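You operate a simulated robot arm through the tools that you are given. There is no shell and no other tool. Be economical: measure what you need, move in short steps, check, and stop when the job is done.

Carry out the task below with a simulated two-armed robot. There is one attempt and no reset: what you move stays moved.

TASK
Wind the cord that the order card names onto the winder's orange bobbin and stand it on the green-dot board.
Fine: spool and length as on the card over the winder; zero the counter first, stop as soon as it jumps to the card's length, leave the spool on the winder; the bobbin goes in the round well.

Only the result counts: the job must be done as asked and must still hold three seconds after the hand-in. Knocking over, shifting, dropping, spilling or breaking anything else fails it.

THE ROBOT
Two 7-joint arms with two-finger parallel grippers on one trunk, on a base that drives. Base frame: it is fixed to the floor where the robot stands at the start and does not move with it; the origin is under the middle of the robot, x ahead of it, y to its left, z up. Readings come in mm, degrees, newtons and seconds.
The left shoulder is at the start at [50, 168, 1182], the right one opposite. With the tool pointing down near the work surface each hand reaches from about 100 to 660 mm from the robot's upright axis, wherever it stands, measured 20 degrees to its own side. Places, roughly: order card [900, 0, 1000]; round well of the board with the green dot [-1300, -300, 700]; winder counter display [400, 100, 900]; winder crank [500, -100, 900]; winder peg [600, 100, 800]; zero button [500, 200, 900]. Payload 1.57 kg a hand.
The TCP of each hand is the grasp point between the finger pads, 30 mm short of the fingertips. In the tool frame z runs along the fingers and y along their closing line. The gripper opens to 80 mm. The fingers are 17 mm wide and 12 mm thick; the gripper's body (40 by 82 mm) begins 80 mm behind the TCP.
Orientation is told as [roll, pitch, yaw] about the base's x, y, z axes, in that order, counted from this pose: with the fingers straight down and closing along the base's y, the tool's x points along the base's -x, its y along +y and its z along -z.

THE INTERFACE
- The arms move only by the tool nudge_tool. It takes "left_increments", "right_increments" or both (then of equal length, played together; a hand with none holds still); each is a list of rows, each a list of 7 numbers: the shift along the tool's x, y, z in units of 400 mm (1.0 is 400 mm), then the turn, a rotation vector about the tool's x, y, z in units of 180 degrees (1.0 is 180 degrees), then the opening, from 0 (shut) to 1 (fully open). In form: [[dx, dy, dz, wx, wy, wz, claw], ...]. A call has 1 to 20 rows; each row is the pose to reach, as a shift and turn from the pose commanded when the call began, along the tool's axes at that moment. A call with a number of a shift or a turn outside -1 to 1 is refused whole. Each row takes 0.2 s and may step no farther than 50 mm and 8.6 degrees from the row before; otherwise, or with a gripper value out of range, the whole call is refused. A pose out of reach is approached as far as the arm can. The call stops where the force on the tool passes 90 N (or 10 N more than at its start, if that is more) or the arm is blocked; 0.2 s more then pass. Each finger travels about 45 mm/s and halts on what it meets, pressing with about 39 N; the grip force reading is that of the motor and also rises with nothing between the fingers. The clock runs only during rows and for 0.2 s after the last one: add rows that repeat a pose to give the fingers time. The reply holds the time, the measured pose of the TCP, the force on the tool along the base axes, the opening and the grip force, in the units named above and with some noise, with the torque about the TCP (base axes, N m) and any sound that the robot's microphone picked up.
- Cameras (640 x 400 px; columns grow to the right, rows downward): "scene" is now at [123.9, -11.7, 1381.9]; the picture's right is [-0.16, -0.99, 0.00], its down [-0.66, 0.11, -0.75] and it looks along [0.74, -0.12, -0.66] (base axes); focal length 257 px, centre (320, 200). "left" rides on the left gripper at [72, 7, -122] in its tool frame; the picture's right is [-0.09, 1.00, 0.00], its down [-0.84, -0.08, -0.54] and it looks along [-0.54, -0.05, 0.84] (tool axes); focal length 238 px, centre (320, 200). "right" rides on the right gripper at [72, -7, -122] in its tool frame; the picture's right is [0.09, 1.00, 0.00], its down [-0.84, 0.08, -0.54] and it looks along [-0.54, 0.05, 0.84] (tool axes); focal length 238 px, centre (320, 200). There is no depth. A picture from a camera that has moved, and an enlarged one, comes with that camera's place and axes in the base frame and with its lens.
- snapshot(camera): a new picture of that camera. No time passes.
- lift_body(by): slides the trunk up (or, below 0, down) by that many mm; the arms and the scene camera ride with it, the base frame stays. It gives what a move gives, with no picture.
- roll_base(legs): drives the robot by 1 to 6 legs, each [ahead, left, turn to the left] in mm, mm and degrees, along the robot's own axes; the way and the turn of a leg run together, so that a leg with both is an arc; at most 1500 mm and 180 degrees a leg. The arms and the cameras ride along, it lands a little off, and it stops where it bumps. It gives what a move gives.
- head_to(pan, tilt): turns the head with the scene camera to pan (to the left, within 80 degrees either way) and tilt (down, from -29 to 69), counted from straight ahead of the robot. It gives what a move gives.
- inspect(camera, box): a new picture of the part [left, top, right, bottom] of that camera's present view, enlarged. No time passes.
- job_done(): hands the job in; it is judged then, once.

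Work in short steps. Places have to be worked out from the pictures, the camera data and where the tool is seen: move nearer, look again, correct. Check each grasp and each placing, and mend what went wrong. You have 120 turns and 108 pictures in all, those below and enlarged ones among them. Open the grippers and draw the arms clear of the work before you hand the job in, unless the task says otherwise; then end with one line.

The tools are called after ">>>" as name(argument=value, ...) on one line, values as JSON. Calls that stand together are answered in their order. nudge_tool: Moves the arms, as the interface text tells. Its arguments: {"type":"object","properties":{"left_increments":{"type":"array","items":{"type":"array","items":{"type":"number"}}},"right_increments":{"type":"array","items":{"type":"array","items":{"type":"number"}}}},"required":[]} The other tools are called the same way: lift_body (by) slides the trunk up or down; roll_base (legs) drives the base; head_to (pan, tilt) turns the head that bears the scene camera; snapshot (camera) takes a picture; inspect (camera, box) takes an enlarged picture of a part of a camera's view; job_done () hands the job in.

At the start:

```text
clock: 0.0
left_position: [406.1, 68.2, 1152.4]
left_orientation: [0.0, -0.1, 0.1]
left_ft_force: [0.2, 0.4, 0.6]
left_torque: [0.01, 0.01, 0.02]
left_gripper_width: 80.0
left_finger_force: 0.0
right_position: [409.2, -336.8, 1150.8]
right_orientation: [0.0, 0.0, 0.1]
right_ft_force: [-0.9, 0.7, 0.8]
right_torque: [0.03, -0.01, 0.01]
right_gripper_width: 79.9
right_finger_force: 0.1
trunk travel left (down, up): [-350.0, 93.0]
robot x, y, heading: [0.7, -0.7, -0.1]
head pan, tilt: [-9.2, 41.6]
```

scene: 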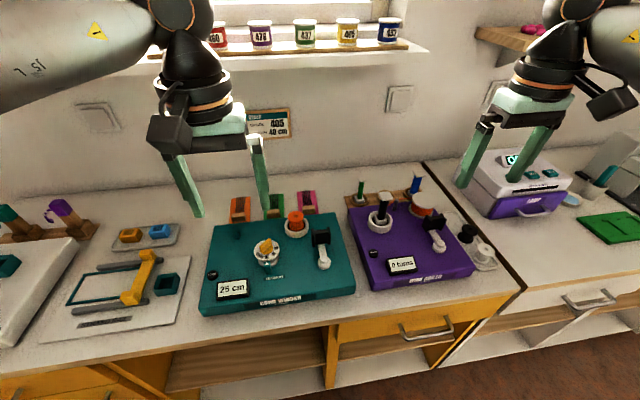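
right: 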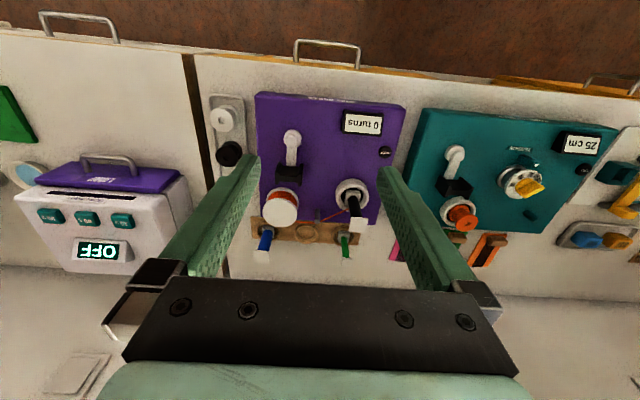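
left: 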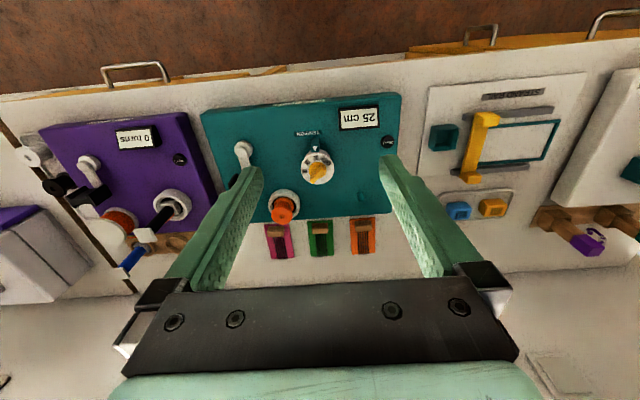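

I'll look closely at the card, the winder, and the shelf first.

>>> inspect(camera="scene", box=[190, 10, 420, 150])

>>> inspect(camera="scene", box=[190, 180, 370, 320])

>>> inspect(camera="left", box=[190, 80, 420, 270])

```text
2.78 times, centred on (305, 80) of scene
camera zoom: at [123.9, -11.7, 1381.9], right [-0.16, -0.99, 0.0], down [-0.66, 0.11, -0.75], along [0.74, -0.12, -0.66], focal length 715 px, centre (362, 534)
```

zoom: 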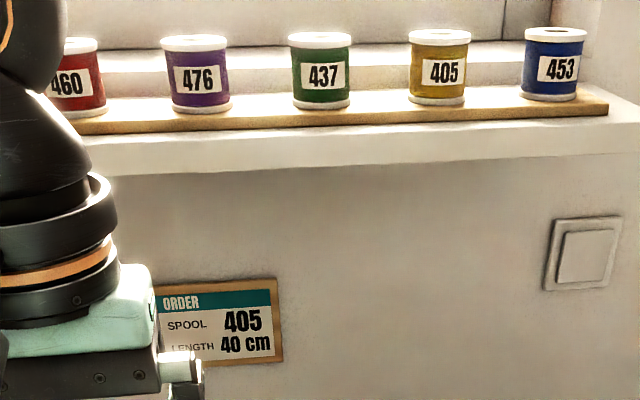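

```text
2.86 times, centred on (280, 250) of scene
camera zoom: at [123.9, -11.7, 1381.9], right [-0.16, -0.99, 0.0], down [-0.66, 0.11, -0.75], along [0.74, -0.12, -0.66], focal length 734 px, centre (434, 57)
```

zoom: 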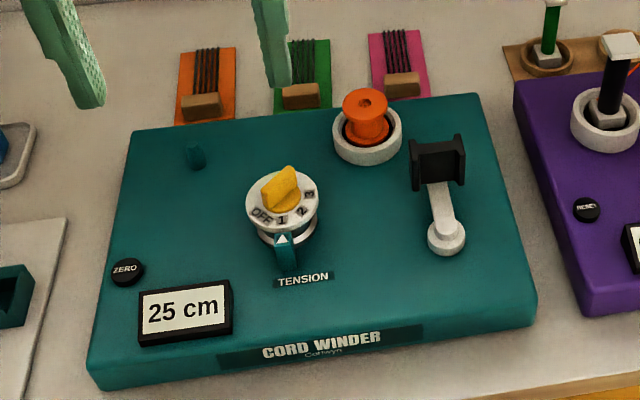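

```text
2.11 times, centred on (305, 175) of left
camera zoom: at [334.1, 74.1, 1274.9], right [0.09, 1.0, 0.0], down [0.84, -0.08, 0.54], along [0.54, -0.05, -0.84], focal length 502 px, centre (352, 253)
```

zoom: 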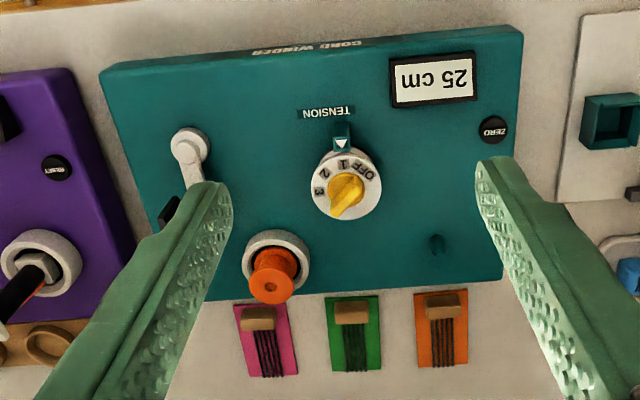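

The card reads spool 405, 40 cm. Triangulated positions: zero button about (481,178,870), peg (584,130,~880), bobbin top (597,-25,913), and crank hub about (484,-82,855). I'll move the left hand, closed, above the zero button.

>>> nudge_tool(left_increments=[[-0.03, 0.045, 0.09, 0, 0, 0, 0], [-0.06, 0.09, 0.18, 0, 0, 0, 0], [-0.09, 0.14, 0.27, 0, 0, 0, 0], [-0.12, 0.185, 0.36, 0, 0, 0, 0], [-0.15, 0.23, 0.45, 0, 0, 0, 0], [-0.1875, 0.275, 0.53, 0, 0, 0, 0], [-0.1875, 0.275, 0.53, 0, 0, 0, 0]])

>>> snapshot(camera="left")

>>> snapshot(camera="scene")

```text
clock: 1.6
left_position: [481.5, 176.6, 940.4]
left_orientation: [0.0, -0.1, 0.1]
left_ft_force: [0.7, 0.4, -0.1]
left_torque: [-0.02, 0.0, 0.0]
left_gripper_width: 0.0
left_finger_force: 21.9
right_position: [410.4, -336.9, 1150.0]
right_orientation: [0.1, 0.0, 0.0]
right_ft_force: [0.0, 0.0, -0.2]
right_torque: [-0.02, -0.01, 0.02]
right_gripper_width: 80.0
right_finger_force: 0.1
trunk travel left (down, up): [-350.0, 93.0]
robot x, y, heading: [1.1, -0.8, 0.2]
head pan, tilt: [-9.2, 41.6]
```

```text
101 pictures are left
camera left: at [409.2, 184.8, 1062.6], right [0.09, 1.0, 0.0], down [0.84, -0.08, 0.54], along [0.54, -0.05, -0.84], focal length 238 px, centre (320, 200)
```

left: 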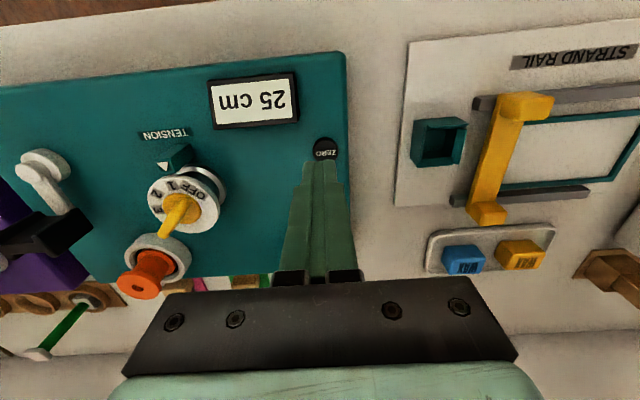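

```text
100 pictures are left
camera scene: at [123.8, -11.8, 1381.9], right [-0.16, -0.99, 0.0], down [-0.66, 0.11, -0.75], along [0.74, -0.12, -0.66], focal length 257 px, centre (320, 200)
```

scene: 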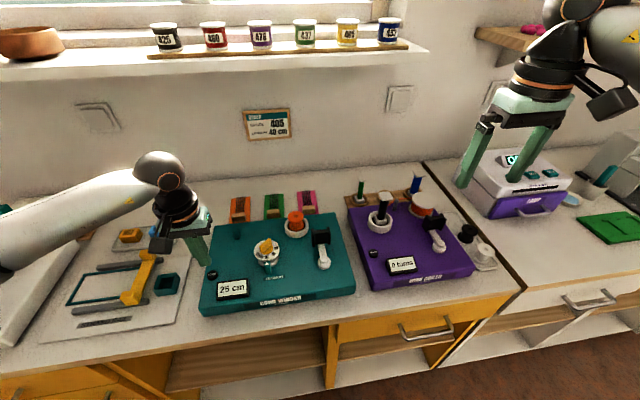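

I'll zoom on the dial and button to check the tension setting and the alignment.

>>> inspect(camera="left", box=[100, 110, 260, 210])

>>> inspect(camera="left", box=[280, 120, 360, 170])

```text
4.00 times, centred on (180, 160) of left
camera zoom: at [409.2, 184.8, 1062.6], right [0.09, 1.0, 0.0], down [0.84, -0.08, 0.54], along [0.54, -0.05, -0.84], focal length 953 px, centre (880, 360)
```

zoom: 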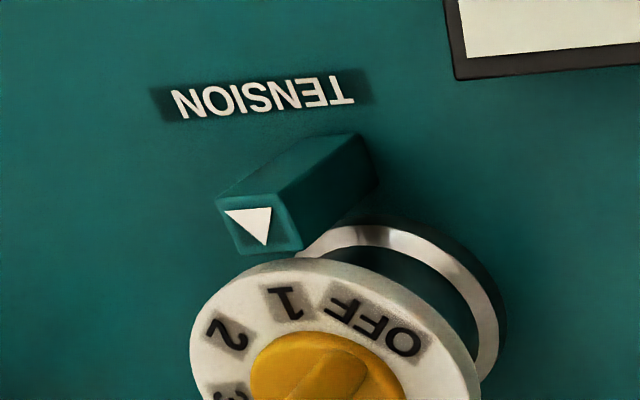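

```text
8.00 times, centred on (320, 145) of left
camera zoom: at [409.2, 184.8, 1062.6], right [0.09, 1.0, 0.0], down [0.84, -0.08, 0.54], along [0.54, -0.05, -0.84], focal length 1907 px, centre (320, 640)
```

zoom: 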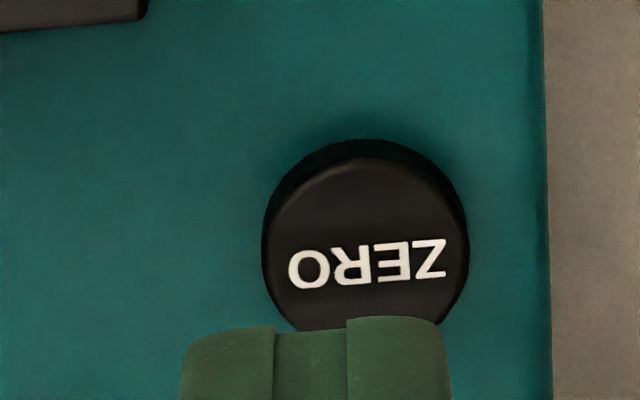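

Tension is at 1, so I'll leave it. The button is at about (482,182), so I shift 5 mm in y and descend gently.

>>> nudge_tool(left_increments=[[0, 0.012, 0.05, 0, 0, 0, 0], [0, 0.012, 0.1, 0, 0, 0, 0], [0, 0.012, 0.1, 0, 0, 0, 0]])

>>> inspect(camera="left", box=[200, 60, 360, 170])

```text
clock: 2.4
left_position: [480.4, 181.8, 900.5]
left_orientation: [-0.1, 0.0, 0.0]
left_ft_force: [-0.1, -0.9, 0.9]
left_torque: [0.0, 0.02, -0.03]
left_gripper_width: 0.0
left_finger_force: 21.5
right_position: [409.8, -337.1, 1151.0]
right_orientation: [0.0, 0.0, -0.1]
right_ft_force: [0.4, -0.4, -0.5]
right_torque: [-0.01, -0.03, -0.01]
right_gripper_width: 79.9
right_finger_force: 0.2
trunk travel left (down, up): [-350.0, 93.0]
robot x, y, heading: [-0.6, 0.6, -0.1]
head pan, tilt: [-9.2, 41.6]
```

```text
3.64 times, centred on (280, 115) of left
camera zoom: at [409.4, 189.3, 1022.4], right [0.09, 1.0, 0.0], down [0.84, -0.08, 0.54], along [0.54, -0.05, -0.84], focal length 867 px, centre (466, 509)
```

zoom: 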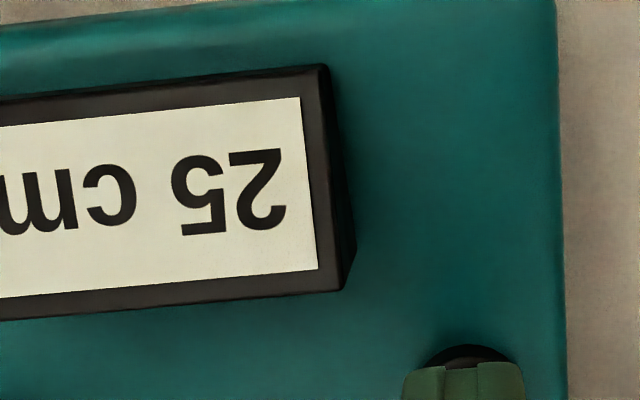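

The tip is at about 870 with no contact yet, and it's above the button. I'll press in small steps and come back up.

>>> nudge_tool(left_increments=[[0.005, 0, 0.01, 0, 0, 0, 0], [0.005, 0, 0.0175, 0, 0, 0, 0], [0.005, 0, 0.0175, 0, 0, 0, 0]])

>>> inspect(camera="left", box=[200, 60, 360, 170])

```text
clock: 3.2
left_position: [478.6, 182.1, 893.3]
left_orientation: [0.1, 0.0, 0.1]
left_ft_force: [-0.5, 0.7, -0.8]
left_torque: [0.03, -0.04, -0.03]
left_gripper_width: 0.0
left_finger_force: 21.5
right_position: [409.7, -336.9, 1150.4]
right_orientation: [-0.1, 0.0, 0.1]
right_ft_force: [0.6, -0.6, -0.5]
right_torque: [-0.04, -0.04, 0.0]
right_gripper_width: 80.0
right_finger_force: 0.1
trunk travel left (down, up): [-350.0, 93.0]
robot x, y, heading: [0.3, -2.1, 0.0]
head pan, tilt: [-9.2, 41.6]
```

```text
3.64 times, centred on (280, 115) of left
camera zoom: at [407.4, 189.2, 1015.6], right [0.09, 1.0, 0.0], down [0.84, -0.08, 0.54], along [0.54, -0.05, -0.84], focal length 867 px, centre (466, 509)
```

zoom: 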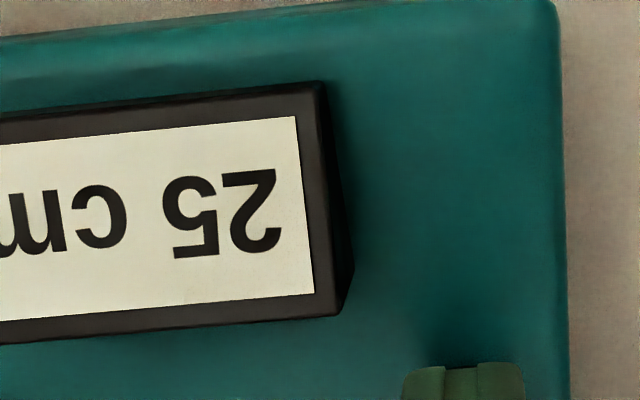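

Still no contact, so the surface is lower than I estimated. I continue down a little.

>>> nudge_tool(left_increments=[[0, 0, 0.0075, 0, 0, 0, 0], [0, 0, 0.015, 0, 0, 0, 0], [0, 0, 0.015, 0, 0, 0, 0]])

>>> inspect(camera="left", box=[200, 60, 360, 170])

```text
clock: 4.0
left_position: [478.6, 181.2, 886.8]
left_orientation: [0.0, 0.0, 0.1]
left_ft_force: [0.5, -0.2, 0.2]
left_torque: [0.01, -0.01, 0.02]
left_gripper_width: 0.0
left_finger_force: 21.1
right_position: [410.4, -338.1, 1150.0]
right_orientation: [0.0, 0.0, 0.0]
right_ft_force: [-0.7, 0.8, 0.6]
right_torque: [-0.02, 0.0, -0.02]
right_gripper_width: 80.1
right_finger_force: 0.0
trunk travel left (down, up): [-350.0, 93.0]
robot x, y, heading: [-0.1, -1.4, -0.1]
head pan, tilt: [-9.2, 41.6]
```

```text
3.64 times, centred on (280, 115) of left
camera zoom: at [407.2, 188.8, 1009.4], right [0.09, 1.0, 0.0], down [0.84, -0.08, 0.54], along [0.54, -0.05, -0.84], focal length 867 px, centre (466, 509)
```

zoom: 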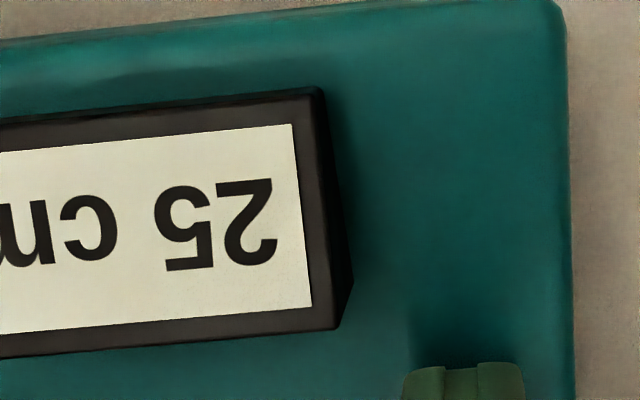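

The tip is at 857 with no contact, so the button is lower and about 8 mm further ahead. I rise, shift forward, and descend again.

>>> nudge_tool(left_increments=[[0, 0, -0.025, 0, 0, 0, 0], [-0.0235, 0.003, -0.025, 0, 0, 0, 0], [-0.0235, 0.003, -0.0, 0, 0, 0, 0], [-0.0235, 0.003, 0.01, 0, 0, 0, 0], [-0.0235, 0.003, 0.01, 0, 0, 0, 0]])

>>> inspect(camera="left", box=[200, 60, 360, 170])

```text
clock: 5.2
left_position: [488.7, 183.3, 884.2]
left_orientation: [0.0, -0.2, 0.0]
left_ft_force: [0.6, 1.1, 3.5]
left_torque: [0.03, 0.01, -0.01]
left_gripper_width: 0.1
left_finger_force: 20.8
right_position: [409.0, -335.7, 1150.8]
right_orientation: [-0.1, -0.1, 0.0]
right_ft_force: [-0.2, 0.2, 0.1]
right_torque: [0.01, 0.0, -0.01]
right_gripper_width: 79.8
right_finger_force: 0.1
trunk travel left (down, up): [-350.0, 93.0]
robot x, y, heading: [1.5, 0.4, -0.0]
head pan, tilt: [-9.2, 41.6]
heard: click
```

```text
3.64 times, centred on (280, 115) of left
camera zoom: at [416.5, 190.3, 1006.1], right [0.09, 1.0, 0.0], down [0.84, -0.08, 0.54], along [0.54, -0.05, -0.84], focal length 867 px, centre (466, 509)
```

zoom: 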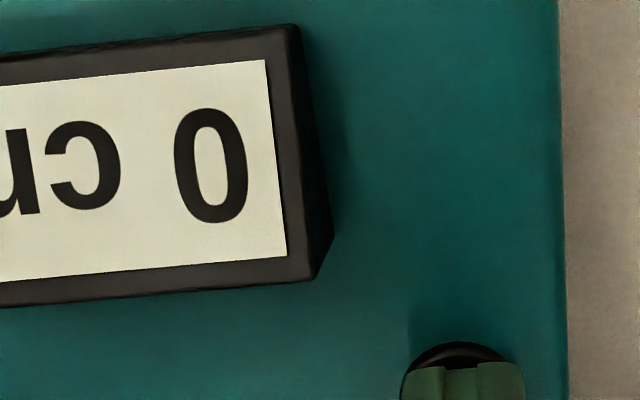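

The counter reads 0. Next I raise the left hand clear and bring the right hand up toward the shelf, pitched 45° and open.

>>> nudge_tool(left_increments=[[0, 0, -0.09, 0, 0, 0, 0], [0, 0, -0.18, 0, 0, 0, 0], [0, 0, -0.27, 0, 0, 0, 0], [0, 0.05, -0.36, 0, 0, 0, 0], [0.05, 0.1, -0.45, 0, 0, 0, 0], [0.1, 0.15, -0.54, 0, 0, 0, 0], [0.15, 0.2, -0.6, 0, 0, 0, 0], [0.15, 0.2, -0.6, 0, 0, 0, 0]], right_increments=[[-0.07, 0.05, -0.064, 0, -0.036, 0, 1], [-0.136, 0.098, -0.128, 0, -0.072, 0, 1], [-0.204, 0.147, -0.193, 0, -0.108, 0, 1], [-0.272, 0.196, -0.257, 0, -0.144, 0, 1], [-0.34, 0.245, -0.321, 0, -0.18, 0, 1], [-0.408, 0.294, -0.386, 0, -0.216, 0, 1], [-0.475, 0.3425, -0.45, 0, -0.25, 0, 1], [-0.475, 0.3425, -0.45, 0, -0.25, 0, 1]])

>>> head_to(pan=-12, tilt=12)

>>> snapshot(camera="right")

>>> snapshot(camera="scene")

```text
clock: 7.0
left_position: [427.7, 262.1, 1123.7]
left_orientation: [0.0, 0.0, 0.1]
left_ft_force: [0.4, -0.6, 0.5]
left_torque: [0.0, 0.01, 0.01]
left_gripper_width: 0.0
left_finger_force: 21.4
right_position: [600.7, -201.3, 1330.4]
right_orientation: [0.1, -45.1, 0.0]
right_ft_force: [-0.6, -0.1, -1.0]
right_torque: [0.01, 0.0, 0.0]
right_gripper_width: 80.1
right_finger_force: 0.0
trunk travel left (down, up): [-350.0, 93.0]
robot x, y, heading: [-2.3, 4.7, -0.1]
head pan, tilt: [-9.2, 41.6]
```

```text
clock: 7.9
left_position: [427.6, 262.4, 1123.5]
left_orientation: [0.0, 0.0, 0.1]
left_ft_force: [-0.1, -0.9, -0.3]
left_torque: [-0.02, 0.01, -0.01]
left_gripper_width: 0.2
left_finger_force: 21.3
right_position: [599.4, -200.1, 1330.6]
right_orientation: [0.0, -44.9, 0.0]
right_ft_force: [-0.6, 0.1, 0.4]
right_torque: [0.04, -0.04, -0.02]
right_gripper_width: 80.1
right_finger_force: 0.0
trunk travel left (down, up): [-350.0, 93.0]
robot x, y, heading: [-0.4, -2.2, -0.2]
head pan, tilt: [-12.0, 12.0]
```

```text
93 pictures are left
camera right: at [461.9, -207.4, 1363.9], right [-0.06, 1.0, -0.07], down [0.21, 0.08, 0.97], along [0.98, 0.05, -0.21], focal length 238 px, centre (320, 200)
```

right: 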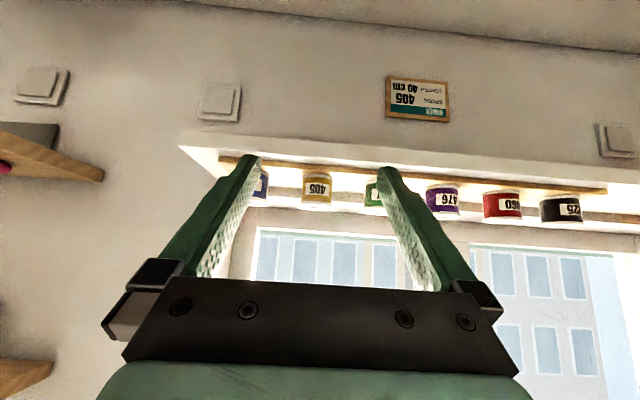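

```text
92 pictures are left
camera scene: at [132.3, -17.7, 1428.6], right [-0.21, -0.98, 0.0], down [-0.2, 0.04, -0.98], along [0.96, -0.2, -0.21], focal length 257 px, centre (320, 200)
```

scene: 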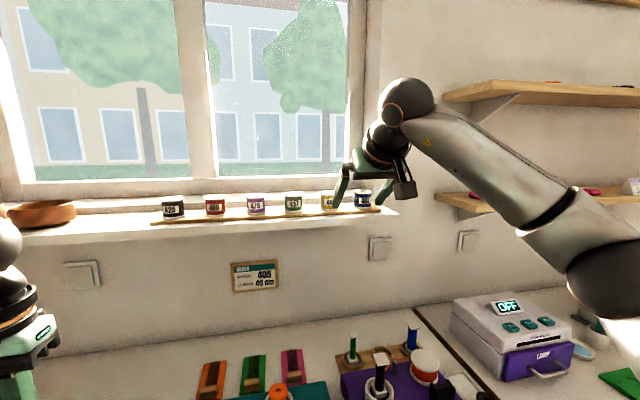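

I'll zoom both cameras on spool 405 to locate it precisely.

>>> inspect(camera="right", box=[240, 150, 400, 230])

>>> inspect(camera="scene", box=[270, 170, 400, 230])

```text
4.00 times, centred on (320, 190) of right
camera zoom: at [461.9, -207.4, 1363.9], right [-0.06, 1.0, -0.07], down [0.21, 0.08, 0.97], along [0.98, 0.05, -0.21], focal length 953 px, centre (320, 240)
```

zoom: 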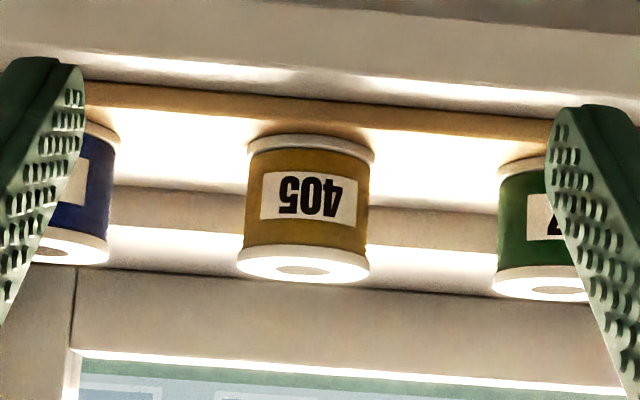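

```text
4.92 times, centred on (335, 200) of scene
camera zoom: at [132.3, -17.7, 1428.6], right [-0.21, -0.98, 0.0], down [-0.2, 0.04, -0.98], along [0.96, -0.2, -0.21], focal length 1265 px, centre (246, 200)
```

zoom: 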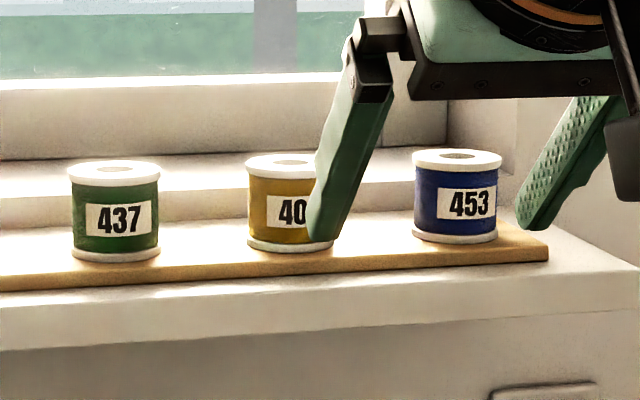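

Spool 405 sits at about (832,-195,1272), roughly 52 mm wide. I move to a pre-grasp 80 mm back along the approach.

>>> nudge_tool(right_increments=[[-0.0785, 0.003, 0.0767, 0, 0, 0, 1], [-0.157, 0.006, 0.1533, 0, 0, 0, 1], [-0.2353, 0.01, 0.23, 0, 0, 0, 1], [-0.3138, 0.0125, 0.3067, 0, 0, 0, 1], [-0.3138, 0.0125, 0.3067, 0, 0, 0, 1]])

>>> snapshot(camera="right")

>>> inspect(camera="scene", box=[270, 130, 430, 230])

```text
clock: 9.1
left_position: [428.2, 263.5, 1124.8]
left_orientation: [-0.1, 0.0, 0.1]
left_ft_force: [-1.1, 0.3, 0.2]
left_torque: [-0.02, 0.01, -0.03]
left_gripper_width: 0.0
left_finger_force: 21.2
right_position: [692.7, -192.7, 1334.3]
right_orientation: [0.0, -45.0, 0.0]
right_ft_force: [-0.1, -0.1, 0.6]
right_torque: [0.0, 0.02, 0.01]
right_gripper_width: 80.0
right_finger_force: 0.1
right hand out of reach, approached as far as the arm can: row 3, 4, 5
trunk travel left (down, up): [-350.0, 93.0]
robot x, y, heading: [-4.3, 0.5, 0.1]
head pan, tilt: [-12.0, 12.0]
```

```text
89 pictures are left
camera right: at [555.9, -200.1, 1367.7], right [-0.07, 1.0, -0.06], down [0.21, 0.08, 0.98], along [0.98, 0.05, -0.21], focal length 238 px, centre (320, 200)
```

right: 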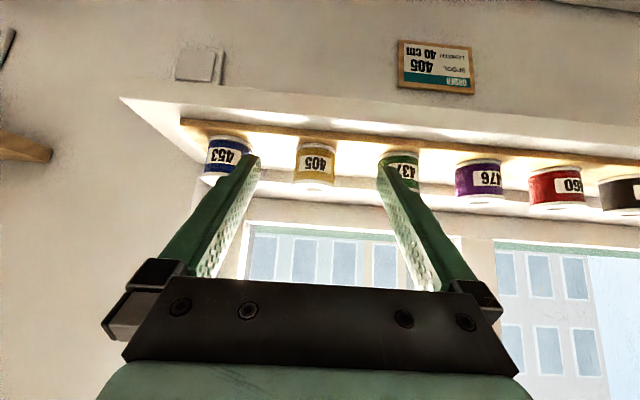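

```text
4.00 times, centred on (350, 180) of scene
camera zoom: at [132.2, -17.8, 1428.7], right [-0.21, -0.98, 0.0], down [-0.2, 0.04, -0.98], along [0.96, -0.2, -0.21], focal length 1028 px, centre (200, 280)
```

zoom: 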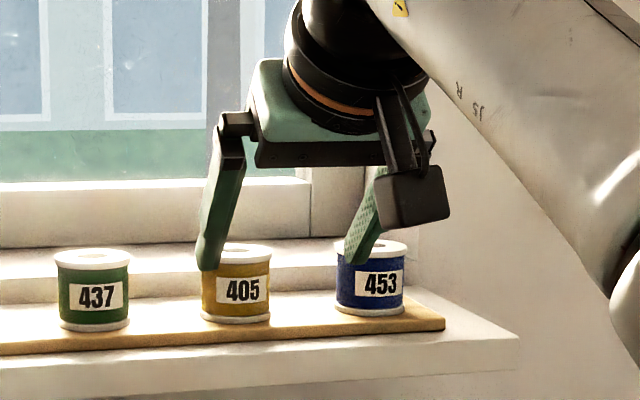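

At this pitch the reach ends at x≈693, so I need to drive nearer. The hand is above the spool tops, so I roll ahead 80 mm and check for a bump.

>>> roll_base(legs=[[80, 0, 0]])

>>> lift_body(by=40)

>>> snapshot(camera="right")

```text
clock: 10.2
left_position: [508.3, 262.2, 1122.2]
left_orientation: [0.1, 0.0, 0.1]
left_ft_force: [1.2, -0.2, -0.1]
left_torque: [-0.02, 0.0, -0.02]
left_gripper_width: 0.2
left_finger_force: 21.0
right_position: [774.5, -193.1, 1333.1]
right_orientation: [0.1, -45.0, -0.1]
right_ft_force: [0.7, 0.1, -0.6]
right_torque: [-0.02, -0.01, 0.01]
right_gripper_width: 80.0
right_finger_force: 0.0
trunk travel left (down, up): [-350.0, 93.0]
robot x, y, heading: [81.0, -2.4, -0.1]
head pan, tilt: [-12.0, 12.0]
```

```text
clock: 11.0
left_position: [508.5, 261.8, 1163.7]
left_orientation: [0.1, -0.1, 0.1]
left_ft_force: [0.1, -0.1, 0.0]
left_torque: [0.0, 0.0, 0.02]
left_gripper_width: 0.1
left_finger_force: 21.5
right_position: [773.2, -193.3, 1373.6]
right_orientation: [0.1, -45.0, -0.1]
right_ft_force: [0.7, 0.0, -1.0]
right_torque: [-0.03, 0.03, 0.02]
right_gripper_width: 80.2
right_finger_force: 0.1
trunk travel left (down, up): [-390.0, 53.0]
robot x, y, heading: [78.9, 1.7, -0.1]
head pan, tilt: [-12.0, 12.0]
```

```text
87 pictures are left
camera right: at [635.5, -200.3, 1407.5], right [-0.06, 1.0, -0.06], down [0.21, 0.08, 0.98], along [0.98, 0.05, -0.21], focal length 238 px, centre (320, 200)
```

right: 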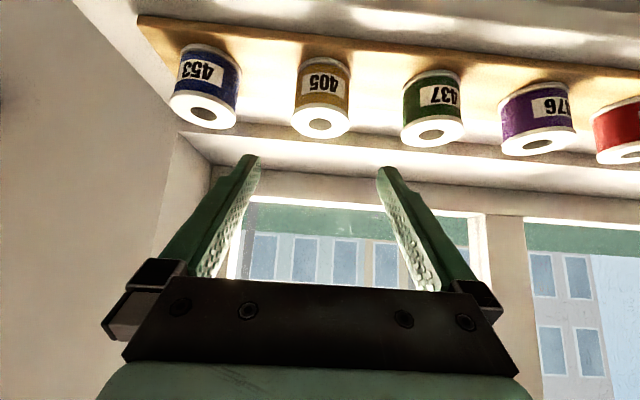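

Refined spool estimate: (820,-195,1274). I raise the trunk 50 mm more for reach, then bring the hand to the pre-grasp 70 mm back along the approach.

>>> lift_body(by=50)

>>> nudge_tool(right_increments=[[0.0583, 0, 0.0548, 0, 0, 0, 1], [0.1167, 0, 0.1096, 0, 0, 0, 1], [0.175, -0.004, 0.1644, 0, 0, 0, 1], [0.175, -0.004, 0.1644, 0, 0, 0, 1]])

>>> snapshot(camera="right")

```text
clock: 11.9
left_position: [507.0, 262.7, 1213.5]
left_orientation: [0.0, -0.1, 0.1]
left_ft_force: [-0.2, 0.0, -0.5]
left_torque: [-0.01, -0.04, -0.03]
left_gripper_width: 0.0
left_finger_force: 21.1
right_position: [772.2, -193.5, 1423.9]
right_orientation: [0.1, -45.0, -0.1]
right_ft_force: [-1.0, 0.1, -0.5]
right_torque: [0.02, 0.02, -0.02]
right_gripper_width: 80.3
right_finger_force: 0.0
trunk travel left (down, up): [-440.0, 3.0]
robot x, y, heading: [84.1, 0.3, -0.1]
head pan, tilt: [-12.0, 12.0]
```

```text
clock: 12.9
left_position: [507.1, 263.0, 1212.4]
left_orientation: [-0.1, -0.1, 0.1]
left_ft_force: [0.0, 0.2, 0.1]
left_torque: [-0.03, 0.02, 0.0]
left_gripper_width: 0.0
left_finger_force: 21.6
right_position: [768.5, -194.0, 1327.7]
right_orientation: [-0.1, -45.0, -0.1]
right_ft_force: [1.0, -0.8, -0.9]
right_torque: [-0.01, 0.0, 0.01]
right_gripper_width: 79.7
right_finger_force: 0.2
trunk travel left (down, up): [-440.0, 3.0]
robot x, y, heading: [78.6, 3.3, 0.1]
head pan, tilt: [-12.0, 12.0]
```

```text
86 pictures are left
camera right: at [631.6, -201.0, 1361.7], right [-0.06, 1.0, -0.06], down [0.21, 0.08, 0.98], along [0.98, 0.05, -0.21], focal length 238 px, centre (320, 200)
```

right: 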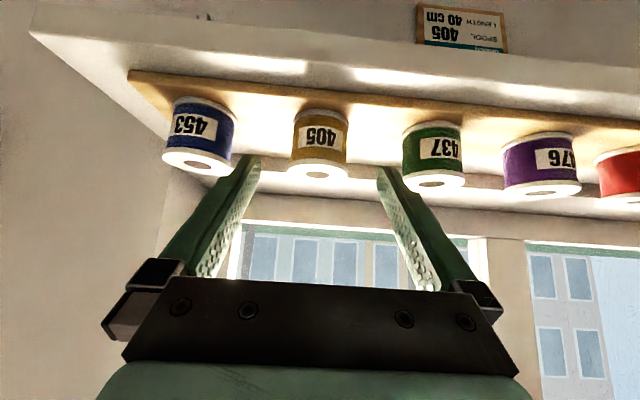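

Depth is still uncertain (820–840), so I zoom in on the spool now.

>>> inspect(camera="right", box=[270, 90, 370, 190])

>>> inspect(camera="scene", box=[270, 150, 430, 250])

```text
4.00 times, centred on (320, 140) of right
camera zoom: at [631.6, -201.0, 1361.7], right [-0.06, 1.0, -0.06], down [0.21, 0.08, 0.98], along [0.98, 0.05, -0.21], focal length 953 px, centre (320, 440)
```

zoom: 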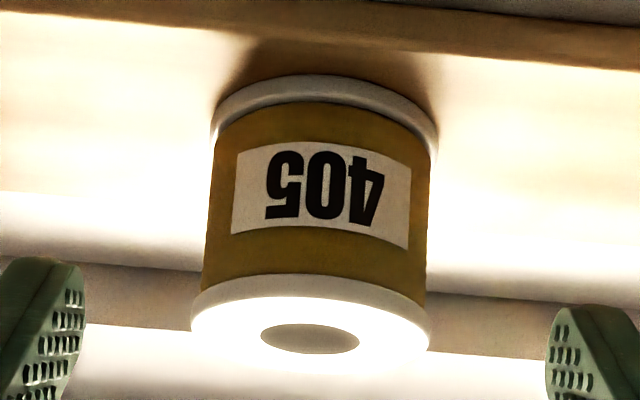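

```text
4.00 times, centred on (350, 200) of scene
camera zoom: at [211.4, -17.2, 1518.7], right [-0.21, -0.98, 0.0], down [-0.2, 0.04, -0.98], along [0.96, -0.2, -0.21], focal length 1028 px, centre (200, 200)
```

zoom: 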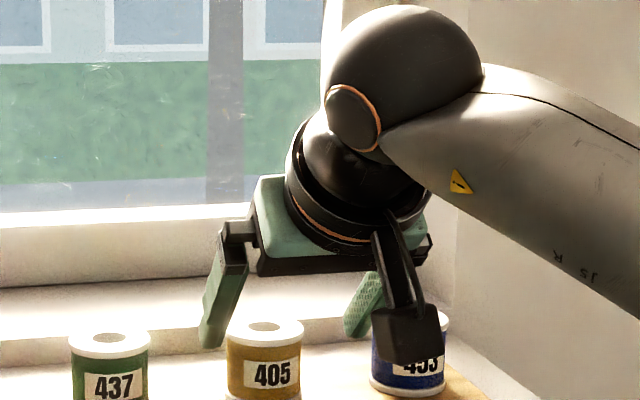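

The spool top centre triangulates consistently to (836,-194.5,1294.5). I slide in to TCP (836,-194.5,1276) with the hand open.

>>> nudge_tool(right_increments=[[-0.028, 0, 0.04, 0, 0, 0, 1], [-0.028, 0, 0.09, 0, 0, 0, 1], [-0.028, 0, 0.14, 0, 0, 0, 1], [-0.028, 0, 0.18, 0, 0, 0, 1], [-0.028, 0, 0.2107, 0, 0, 0, 1], [-0.028, 0, 0.2107, 0, 0, 0, 1]])

>>> snapshot(camera="right")

>>> inspect(camera="scene", box=[270, 170, 430, 270])

```text
clock: 14.3
left_position: [507.6, 262.9, 1212.2]
left_orientation: [0.0, -0.1, 0.1]
left_ft_force: [-0.3, -0.6, -1.5]
left_torque: [0.01, -0.01, 0.01]
left_gripper_width: 0.0
left_finger_force: 20.6
right_position: [837.8, -192.8, 1278.3]
right_orientation: [0.1, -45.2, 0.0]
right_ft_force: [-0.6, 0.7, 2.9]
right_torque: [-0.11, -0.04, 0.02]
right_gripper_width: 79.3
right_finger_force: 0.0
trunk travel left (down, up): [-440.0, 3.0]
robot x, y, heading: [79.0, 3.1, 0.4]
head pan, tilt: [-12.0, 12.0]
```

```text
83 pictures are left
camera right: at [698.9, -200.8, 1310.7], right [-0.07, 1.0, -0.07], down [0.2, 0.08, 0.98], along [0.98, 0.05, -0.21], focal length 238 px, centre (320, 200)
```

right: 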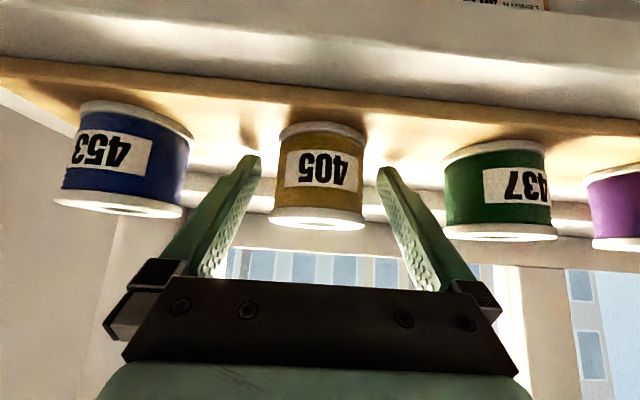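

```text
4.00 times, centred on (350, 220) of scene
camera zoom: at [211.1, -17.8, 1518.8], right [-0.21, -0.98, 0.0], down [-0.2, 0.04, -0.98], along [0.96, -0.2, -0.21], focal length 1028 px, centre (200, 120)
```

zoom: 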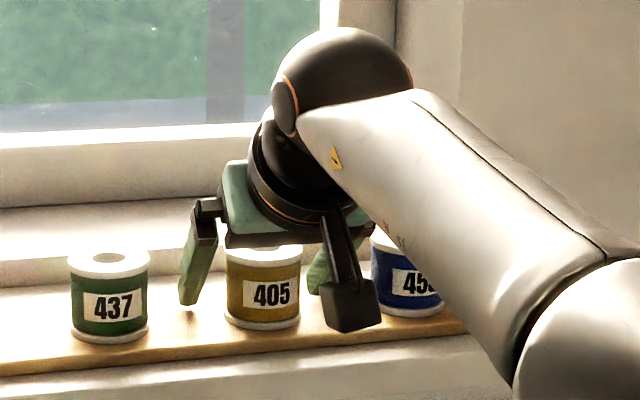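

The spool sits between the fingers, with the tips lightly touching the board (about 3 N). I raise 3 mm and close.

>>> nudge_tool(right_increments=[[-0.0055, 0, -0.0055, 0, 0, 0, 1], [-0.0055, 0, -0.0055, 0, 0, 0, 0.5], [-0.0055, 0, -0.0055, 0, 0, 0, 0], [-0.0055, 0, -0.0055, 0, 0, 0, 0], [-0.0055, 0, -0.0055, 0, 0, 0, 0], [-0.0055, 0, -0.0055, 0, 0, 0, 0]])

>>> snapshot(camera="right")

```text
clock: 15.8
left_position: [507.8, 262.0, 1212.9]
left_orientation: [0.0, 0.0, 0.1]
left_ft_force: [-0.5, -0.4, -0.4]
left_torque: [-0.03, -0.03, -0.01]
left_gripper_width: 0.2
left_finger_force: 21.7
right_position: [835.6, -194.8, 1278.6]
right_orientation: [0.1, -45.1, -0.2]
right_ft_force: [-0.1, -0.1, 0.3]
right_torque: [0.01, 0.0, -0.01]
right_gripper_width: 50.0
right_finger_force: 39.1
trunk travel left (down, up): [-440.0, 3.0]
robot x, y, heading: [77.0, 0.7, -0.1]
head pan, tilt: [-12.0, 12.0]
```

```text
81 pictures are left
camera right: at [698.2, -201.6, 1311.7], right [-0.06, 1.0, -0.06], down [0.21, 0.08, 0.97], along [0.98, 0.05, -0.21], focal length 238 px, centre (320, 200)
```

right: 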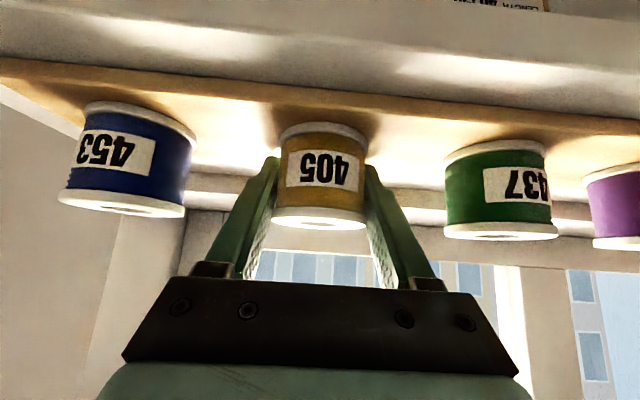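

Gripped at 50 mm. I lift straight up about 70 mm, then draw back.

>>> nudge_tool(right_increments=[[-0.03, 0, -0.03, 0, 0, 0, 0], [-0.08, 0, -0.08, 0, 0, 0, 0], [-0.124, 0, -0.124, 0, 0, 0, 0], [-0.054, 0, -0.194, 0, 0, 0, 0], [0.016, 0, -0.264, 0, 0, 0, 0], [0.086, 0, -0.334, 0, 0, 0, 0], [0.156, 0, -0.404, 0, 0, 0, 0], [0.156, 0, -0.404, 0, 0, 0, 0]])

>>> snapshot(camera="right")

>>> snapshot(camera="scene")

```text
clock: 17.6
left_position: [507.5, 262.1, 1212.4]
left_orientation: [0.0, 0.0, 0.1]
left_ft_force: [0.0, -0.2, -0.4]
left_torque: [-0.04, 0.0, -0.01]
left_gripper_width: 0.0
left_finger_force: 21.2
right_position: [679.3, -194.4, 1349.2]
right_orientation: [0.0, -45.0, -0.2]
right_ft_force: [0.4, 0.3, -0.7]
right_torque: [-0.02, 0.03, 0.0]
right_gripper_width: 49.8
right_finger_force: 38.8
right hand out of reach, approached as far as the arm can: row 1, 2, 3
trunk travel left (down, up): [-440.0, 3.0]
robot x, y, heading: [79.6, -1.2, 0.0]
head pan, tilt: [-12.0, 12.0]
```

```text
80 pictures are left
camera right: at [542.2, -201.9, 1383.5], right [-0.06, 1.0, -0.06], down [0.21, 0.08, 0.97], along [0.98, 0.05, -0.21], focal length 238 px, centre (320, 200)
```

right: 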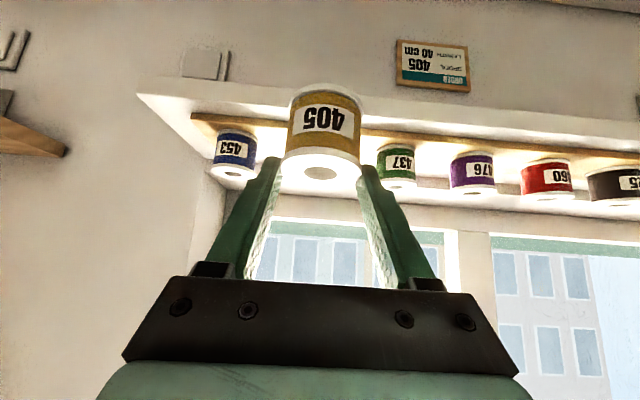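

```text
79 pictures are left
camera scene: at [212.6, -17.6, 1518.5], right [-0.21, -0.98, 0.0], down [-0.2, 0.04, -0.98], along [0.96, -0.2, -0.21], focal length 257 px, centre (320, 200)
```

scene: 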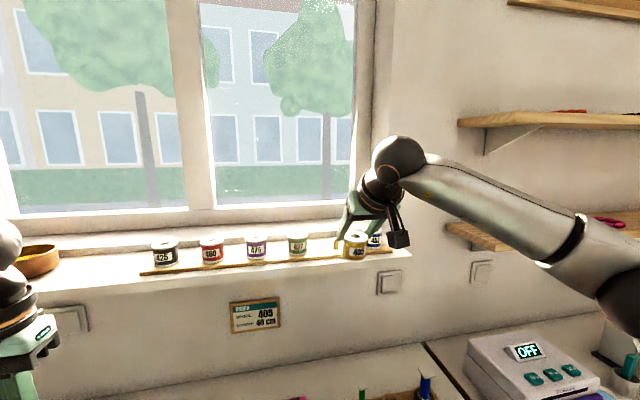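

The spool appears to have shifted in the grip relative to the earlier picture, so I zoom to see how it is held.

>>> inspect(camera="right", box=[240, 70, 400, 200])

>>> inspect(camera="scene", box=[310, 180, 430, 280])

```text
3.08 times, centred on (320, 135) of right
camera zoom: at [542.2, -201.9, 1383.5], right [-0.06, 1.0, -0.06], down [0.21, 0.08, 0.97], along [0.98, 0.05, -0.21], focal length 733 px, centre (320, 400)
```

zoom: 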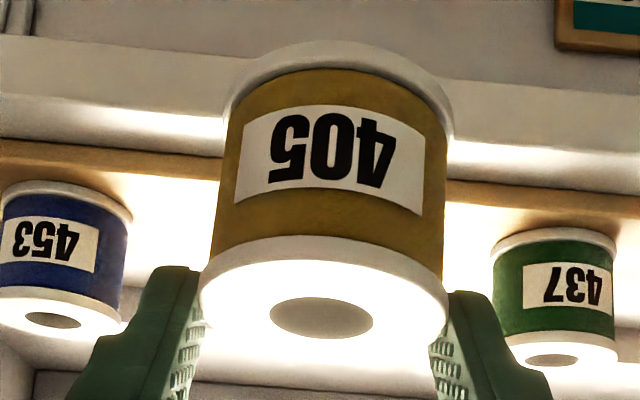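

```text
4.00 times, centred on (370, 230) of scene
camera zoom: at [212.6, -17.6, 1518.5], right [-0.21, -0.98, 0.0], down [-0.2, 0.04, -0.98], along [0.96, -0.2, -0.21], focal length 1028 px, centre (120, 80)
```

zoom: 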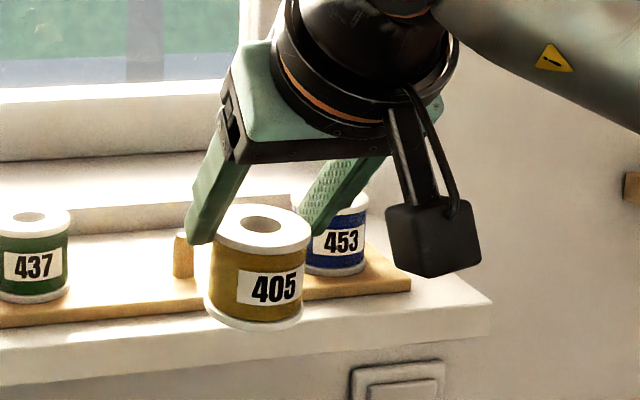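

A dowel stands in the shelf board, so the spool was dragged off it and is now held near its top flange (top centre about (688,-195,1335)), leaning about 5°. It's still secure. I strafe left 140 mm so the right arm faces the winder peg, then look.

>>> roll_base(legs=[[-20, 140, 0]])

>>> head_to(pan=0, tilt=50)

>>> snapshot(camera="scene")

>>> snapshot(camera="left")

```text
clock: 19.4
left_position: [488.5, 402.5, 1214.1]
left_orientation: [0.0, -0.1, 0.0]
left_ft_force: [-0.2, 1.0, 0.5]
left_torque: [-0.04, 0.0, 0.03]
left_gripper_width: 0.0
left_finger_force: 20.9
right_position: [659.4, -54.8, 1351.1]
right_orientation: [0.0, -45.0, -0.1]
right_ft_force: [0.3, 0.2, -1.3]
right_torque: [-0.02, 0.05, -0.01]
right_gripper_width: 49.6
right_finger_force: 39.0
trunk travel left (down, up): [-440.0, 3.0]
robot x, y, heading: [60.0, 139.3, 0.2]
head pan, tilt: [-12.0, 12.0]
```

```text
clock: 20.5
left_position: [487.7, 402.3, 1212.6]
left_orientation: [0.0, 0.1, 0.1]
left_ft_force: [-1.2, -0.6, 0.1]
left_torque: [0.0, -0.01, 0.02]
left_gripper_width: 0.0
left_finger_force: 21.4
right_position: [659.2, -54.8, 1350.4]
right_orientation: [0.1, -44.9, -0.1]
right_ft_force: [0.0, -0.1, -1.4]
right_torque: [0.06, -0.01, -0.01]
right_gripper_width: 49.7
right_finger_force: 38.7
trunk travel left (down, up): [-440.0, 3.0]
robot x, y, heading: [59.8, 140.6, -0.2]
head pan, tilt: [0.0, 50.0]
```

```text
76 pictures are left
camera scene: at [177.8, 141.3, 1460.1], right [0.0, -1.0, 0.0], down [-0.77, 0.0, -0.64], along [0.64, 0.0, -0.77], focal length 257 px, centre (320, 200)
```

scene: 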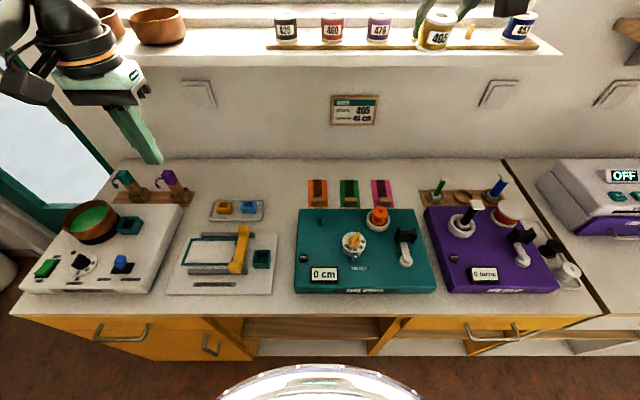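

```text
75 pictures are left
camera left: at [416.2, 409.3, 1335.5], right [0.09, 1.0, 0.0], down [0.84, -0.08, 0.54], along [0.54, -0.05, -0.84], focal length 238 px, centre (320, 200)
```

left: 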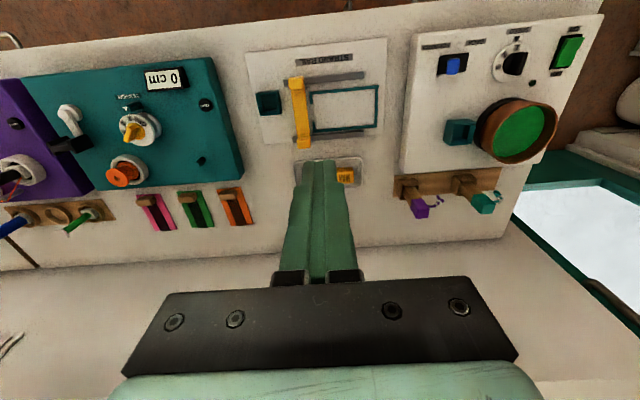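

I zoom on the peg from both cameras.

>>> inspect(camera="scene", box=[285, 195, 445, 300])

>>> inspect(camera="left", box=[90, 60, 250, 200])

>>> inspect(camera="scene", box=[380, 0, 480, 60])

```text
3.81 times, centred on (365, 248) of scene
camera zoom: at [177.8, 141.3, 1460.1], right [0.0, -1.0, 0.0], down [-0.77, 0.0, -0.64], along [0.64, 0.0, -0.77], focal length 979 px, centre (149, 19)
```

zoom: 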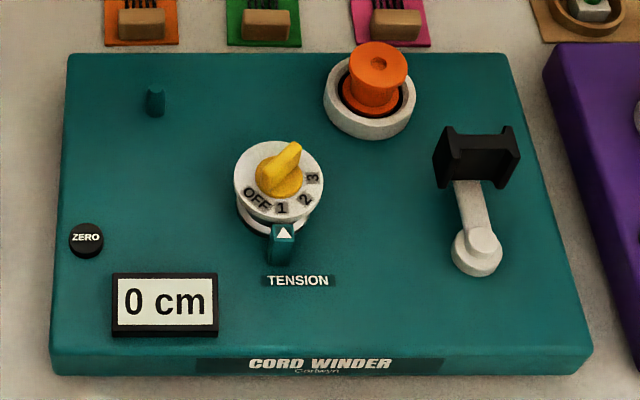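

```text
2.86 times, centred on (170, 130) of left
camera zoom: at [416.2, 409.3, 1335.5], right [0.09, 1.0, 0.0], down [0.84, -0.08, 0.54], along [0.54, -0.05, -0.84], focal length 681 px, centre (749, 400)
```

zoom: 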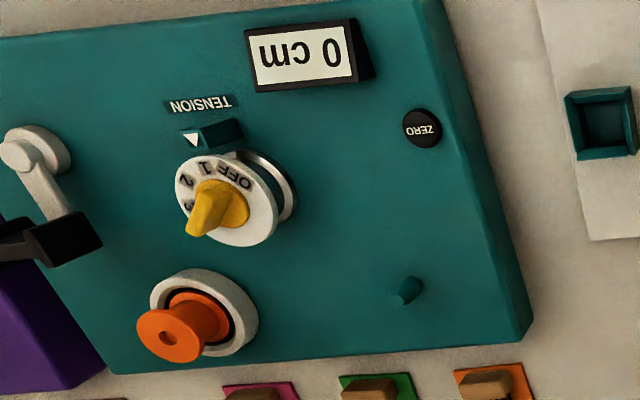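

```text
6.40 times, centred on (430, 30) of scene
camera zoom: at [177.8, 141.3, 1460.1], right [0.0, -1.0, 0.0], down [-0.77, 0.0, -0.64], along [0.64, 0.0, -0.77], focal length 1644 px, centre (-384, 1288)
```

zoom: 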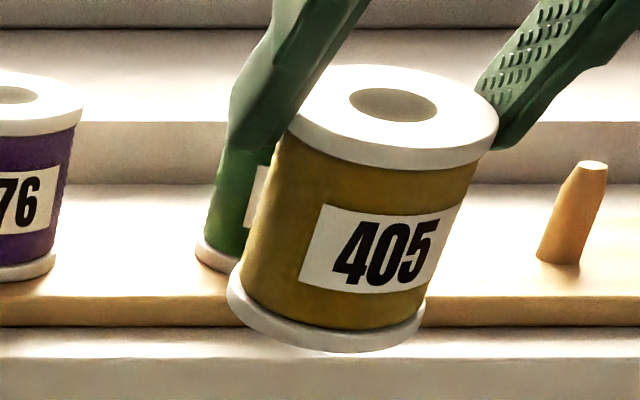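

All views agree: peg at about (600,135) with its top near 868–870 and about 12 mm diameter; hole about 22 mm, at TCP +(9,-1,-14). I move gently to a waypoint above the winder, pitching +5.5° to upright the spool.

>>> nudge_tool(right_increments=[[0.053, 0.0477, 0.0179, 0, 0.003, 0, 0], [0.106, 0.0954, 0.0358, 0, 0.006, 0, 0], [0.159, 0.1431, 0.0537, 0, 0.009, 0, 0], [0.212, 0.1908, 0.0716, 0, 0.012, 0, 0], [0.265, 0.2385, 0.0895, 0, 0.015, 0, 0], [0.318, 0.2862, 0.1074, 0, 0.018, 0, 0], [0.371, 0.3339, 0.1253, 0, 0.021, 0, 0], [0.424, 0.3816, 0.1432, 0, 0.024, 0, 0], [0.477, 0.4293, 0.1611, 0, 0.027, 0, 0], [0.53, 0.477, 0.179, 0, 0.0306, 0, 0], [0.53, 0.477, 0.179, 0, 0.0306, 0, 0]])

>>> snapshot(camera="scene")

>>> snapshot(camera="right")

```text
clock: 22.9
left_position: [487.9, 401.2, 1212.3]
left_orientation: [0.0, 0.0, -0.1]
left_ft_force: [-0.3, 0.0, -0.3]
left_torque: [0.01, 0.02, 0.01]
left_gripper_width: 0.0
left_finger_force: 21.2
right_position: [560.5, 136.2, 1149.0]
right_orientation: [0.1, -39.5, -0.2]
right_ft_force: [0.0, 0.6, 0.2]
right_torque: [0.02, -0.02, -0.02]
right_gripper_width: 49.7
right_finger_force: 38.2
trunk travel left (down, up): [-440.0, 3.0]
robot x, y, heading: [64.5, 138.2, -0.2]
head pan, tilt: [0.0, 50.0]
```

```text
71 pictures are left
camera scene: at [177.7, 141.0, 1460.0], right [0.0, -1.0, 0.0], down [-0.77, 0.0, -0.64], along [0.64, 0.0, -0.77], focal length 257 px, centre (320, 200)
```

scene: 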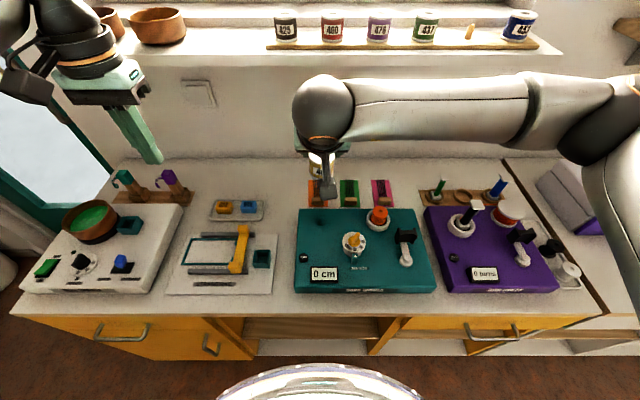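

```text
70 pictures are left
camera right: at [426.4, 128.7, 1195.5], right [-0.07, 1.0, -0.06], down [0.3, 0.08, 0.95], along [0.95, 0.05, -0.31], focal length 238 px, centre (320, 200)
```

right: 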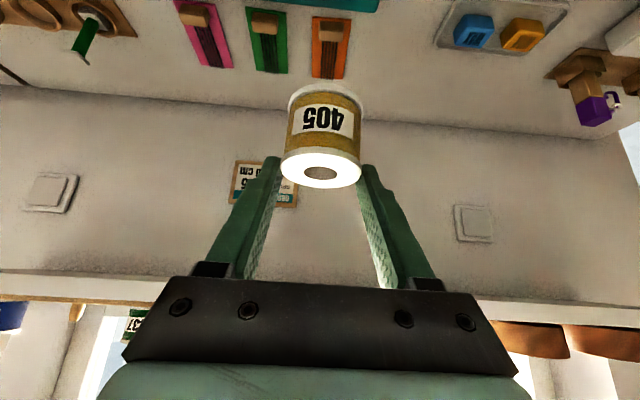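

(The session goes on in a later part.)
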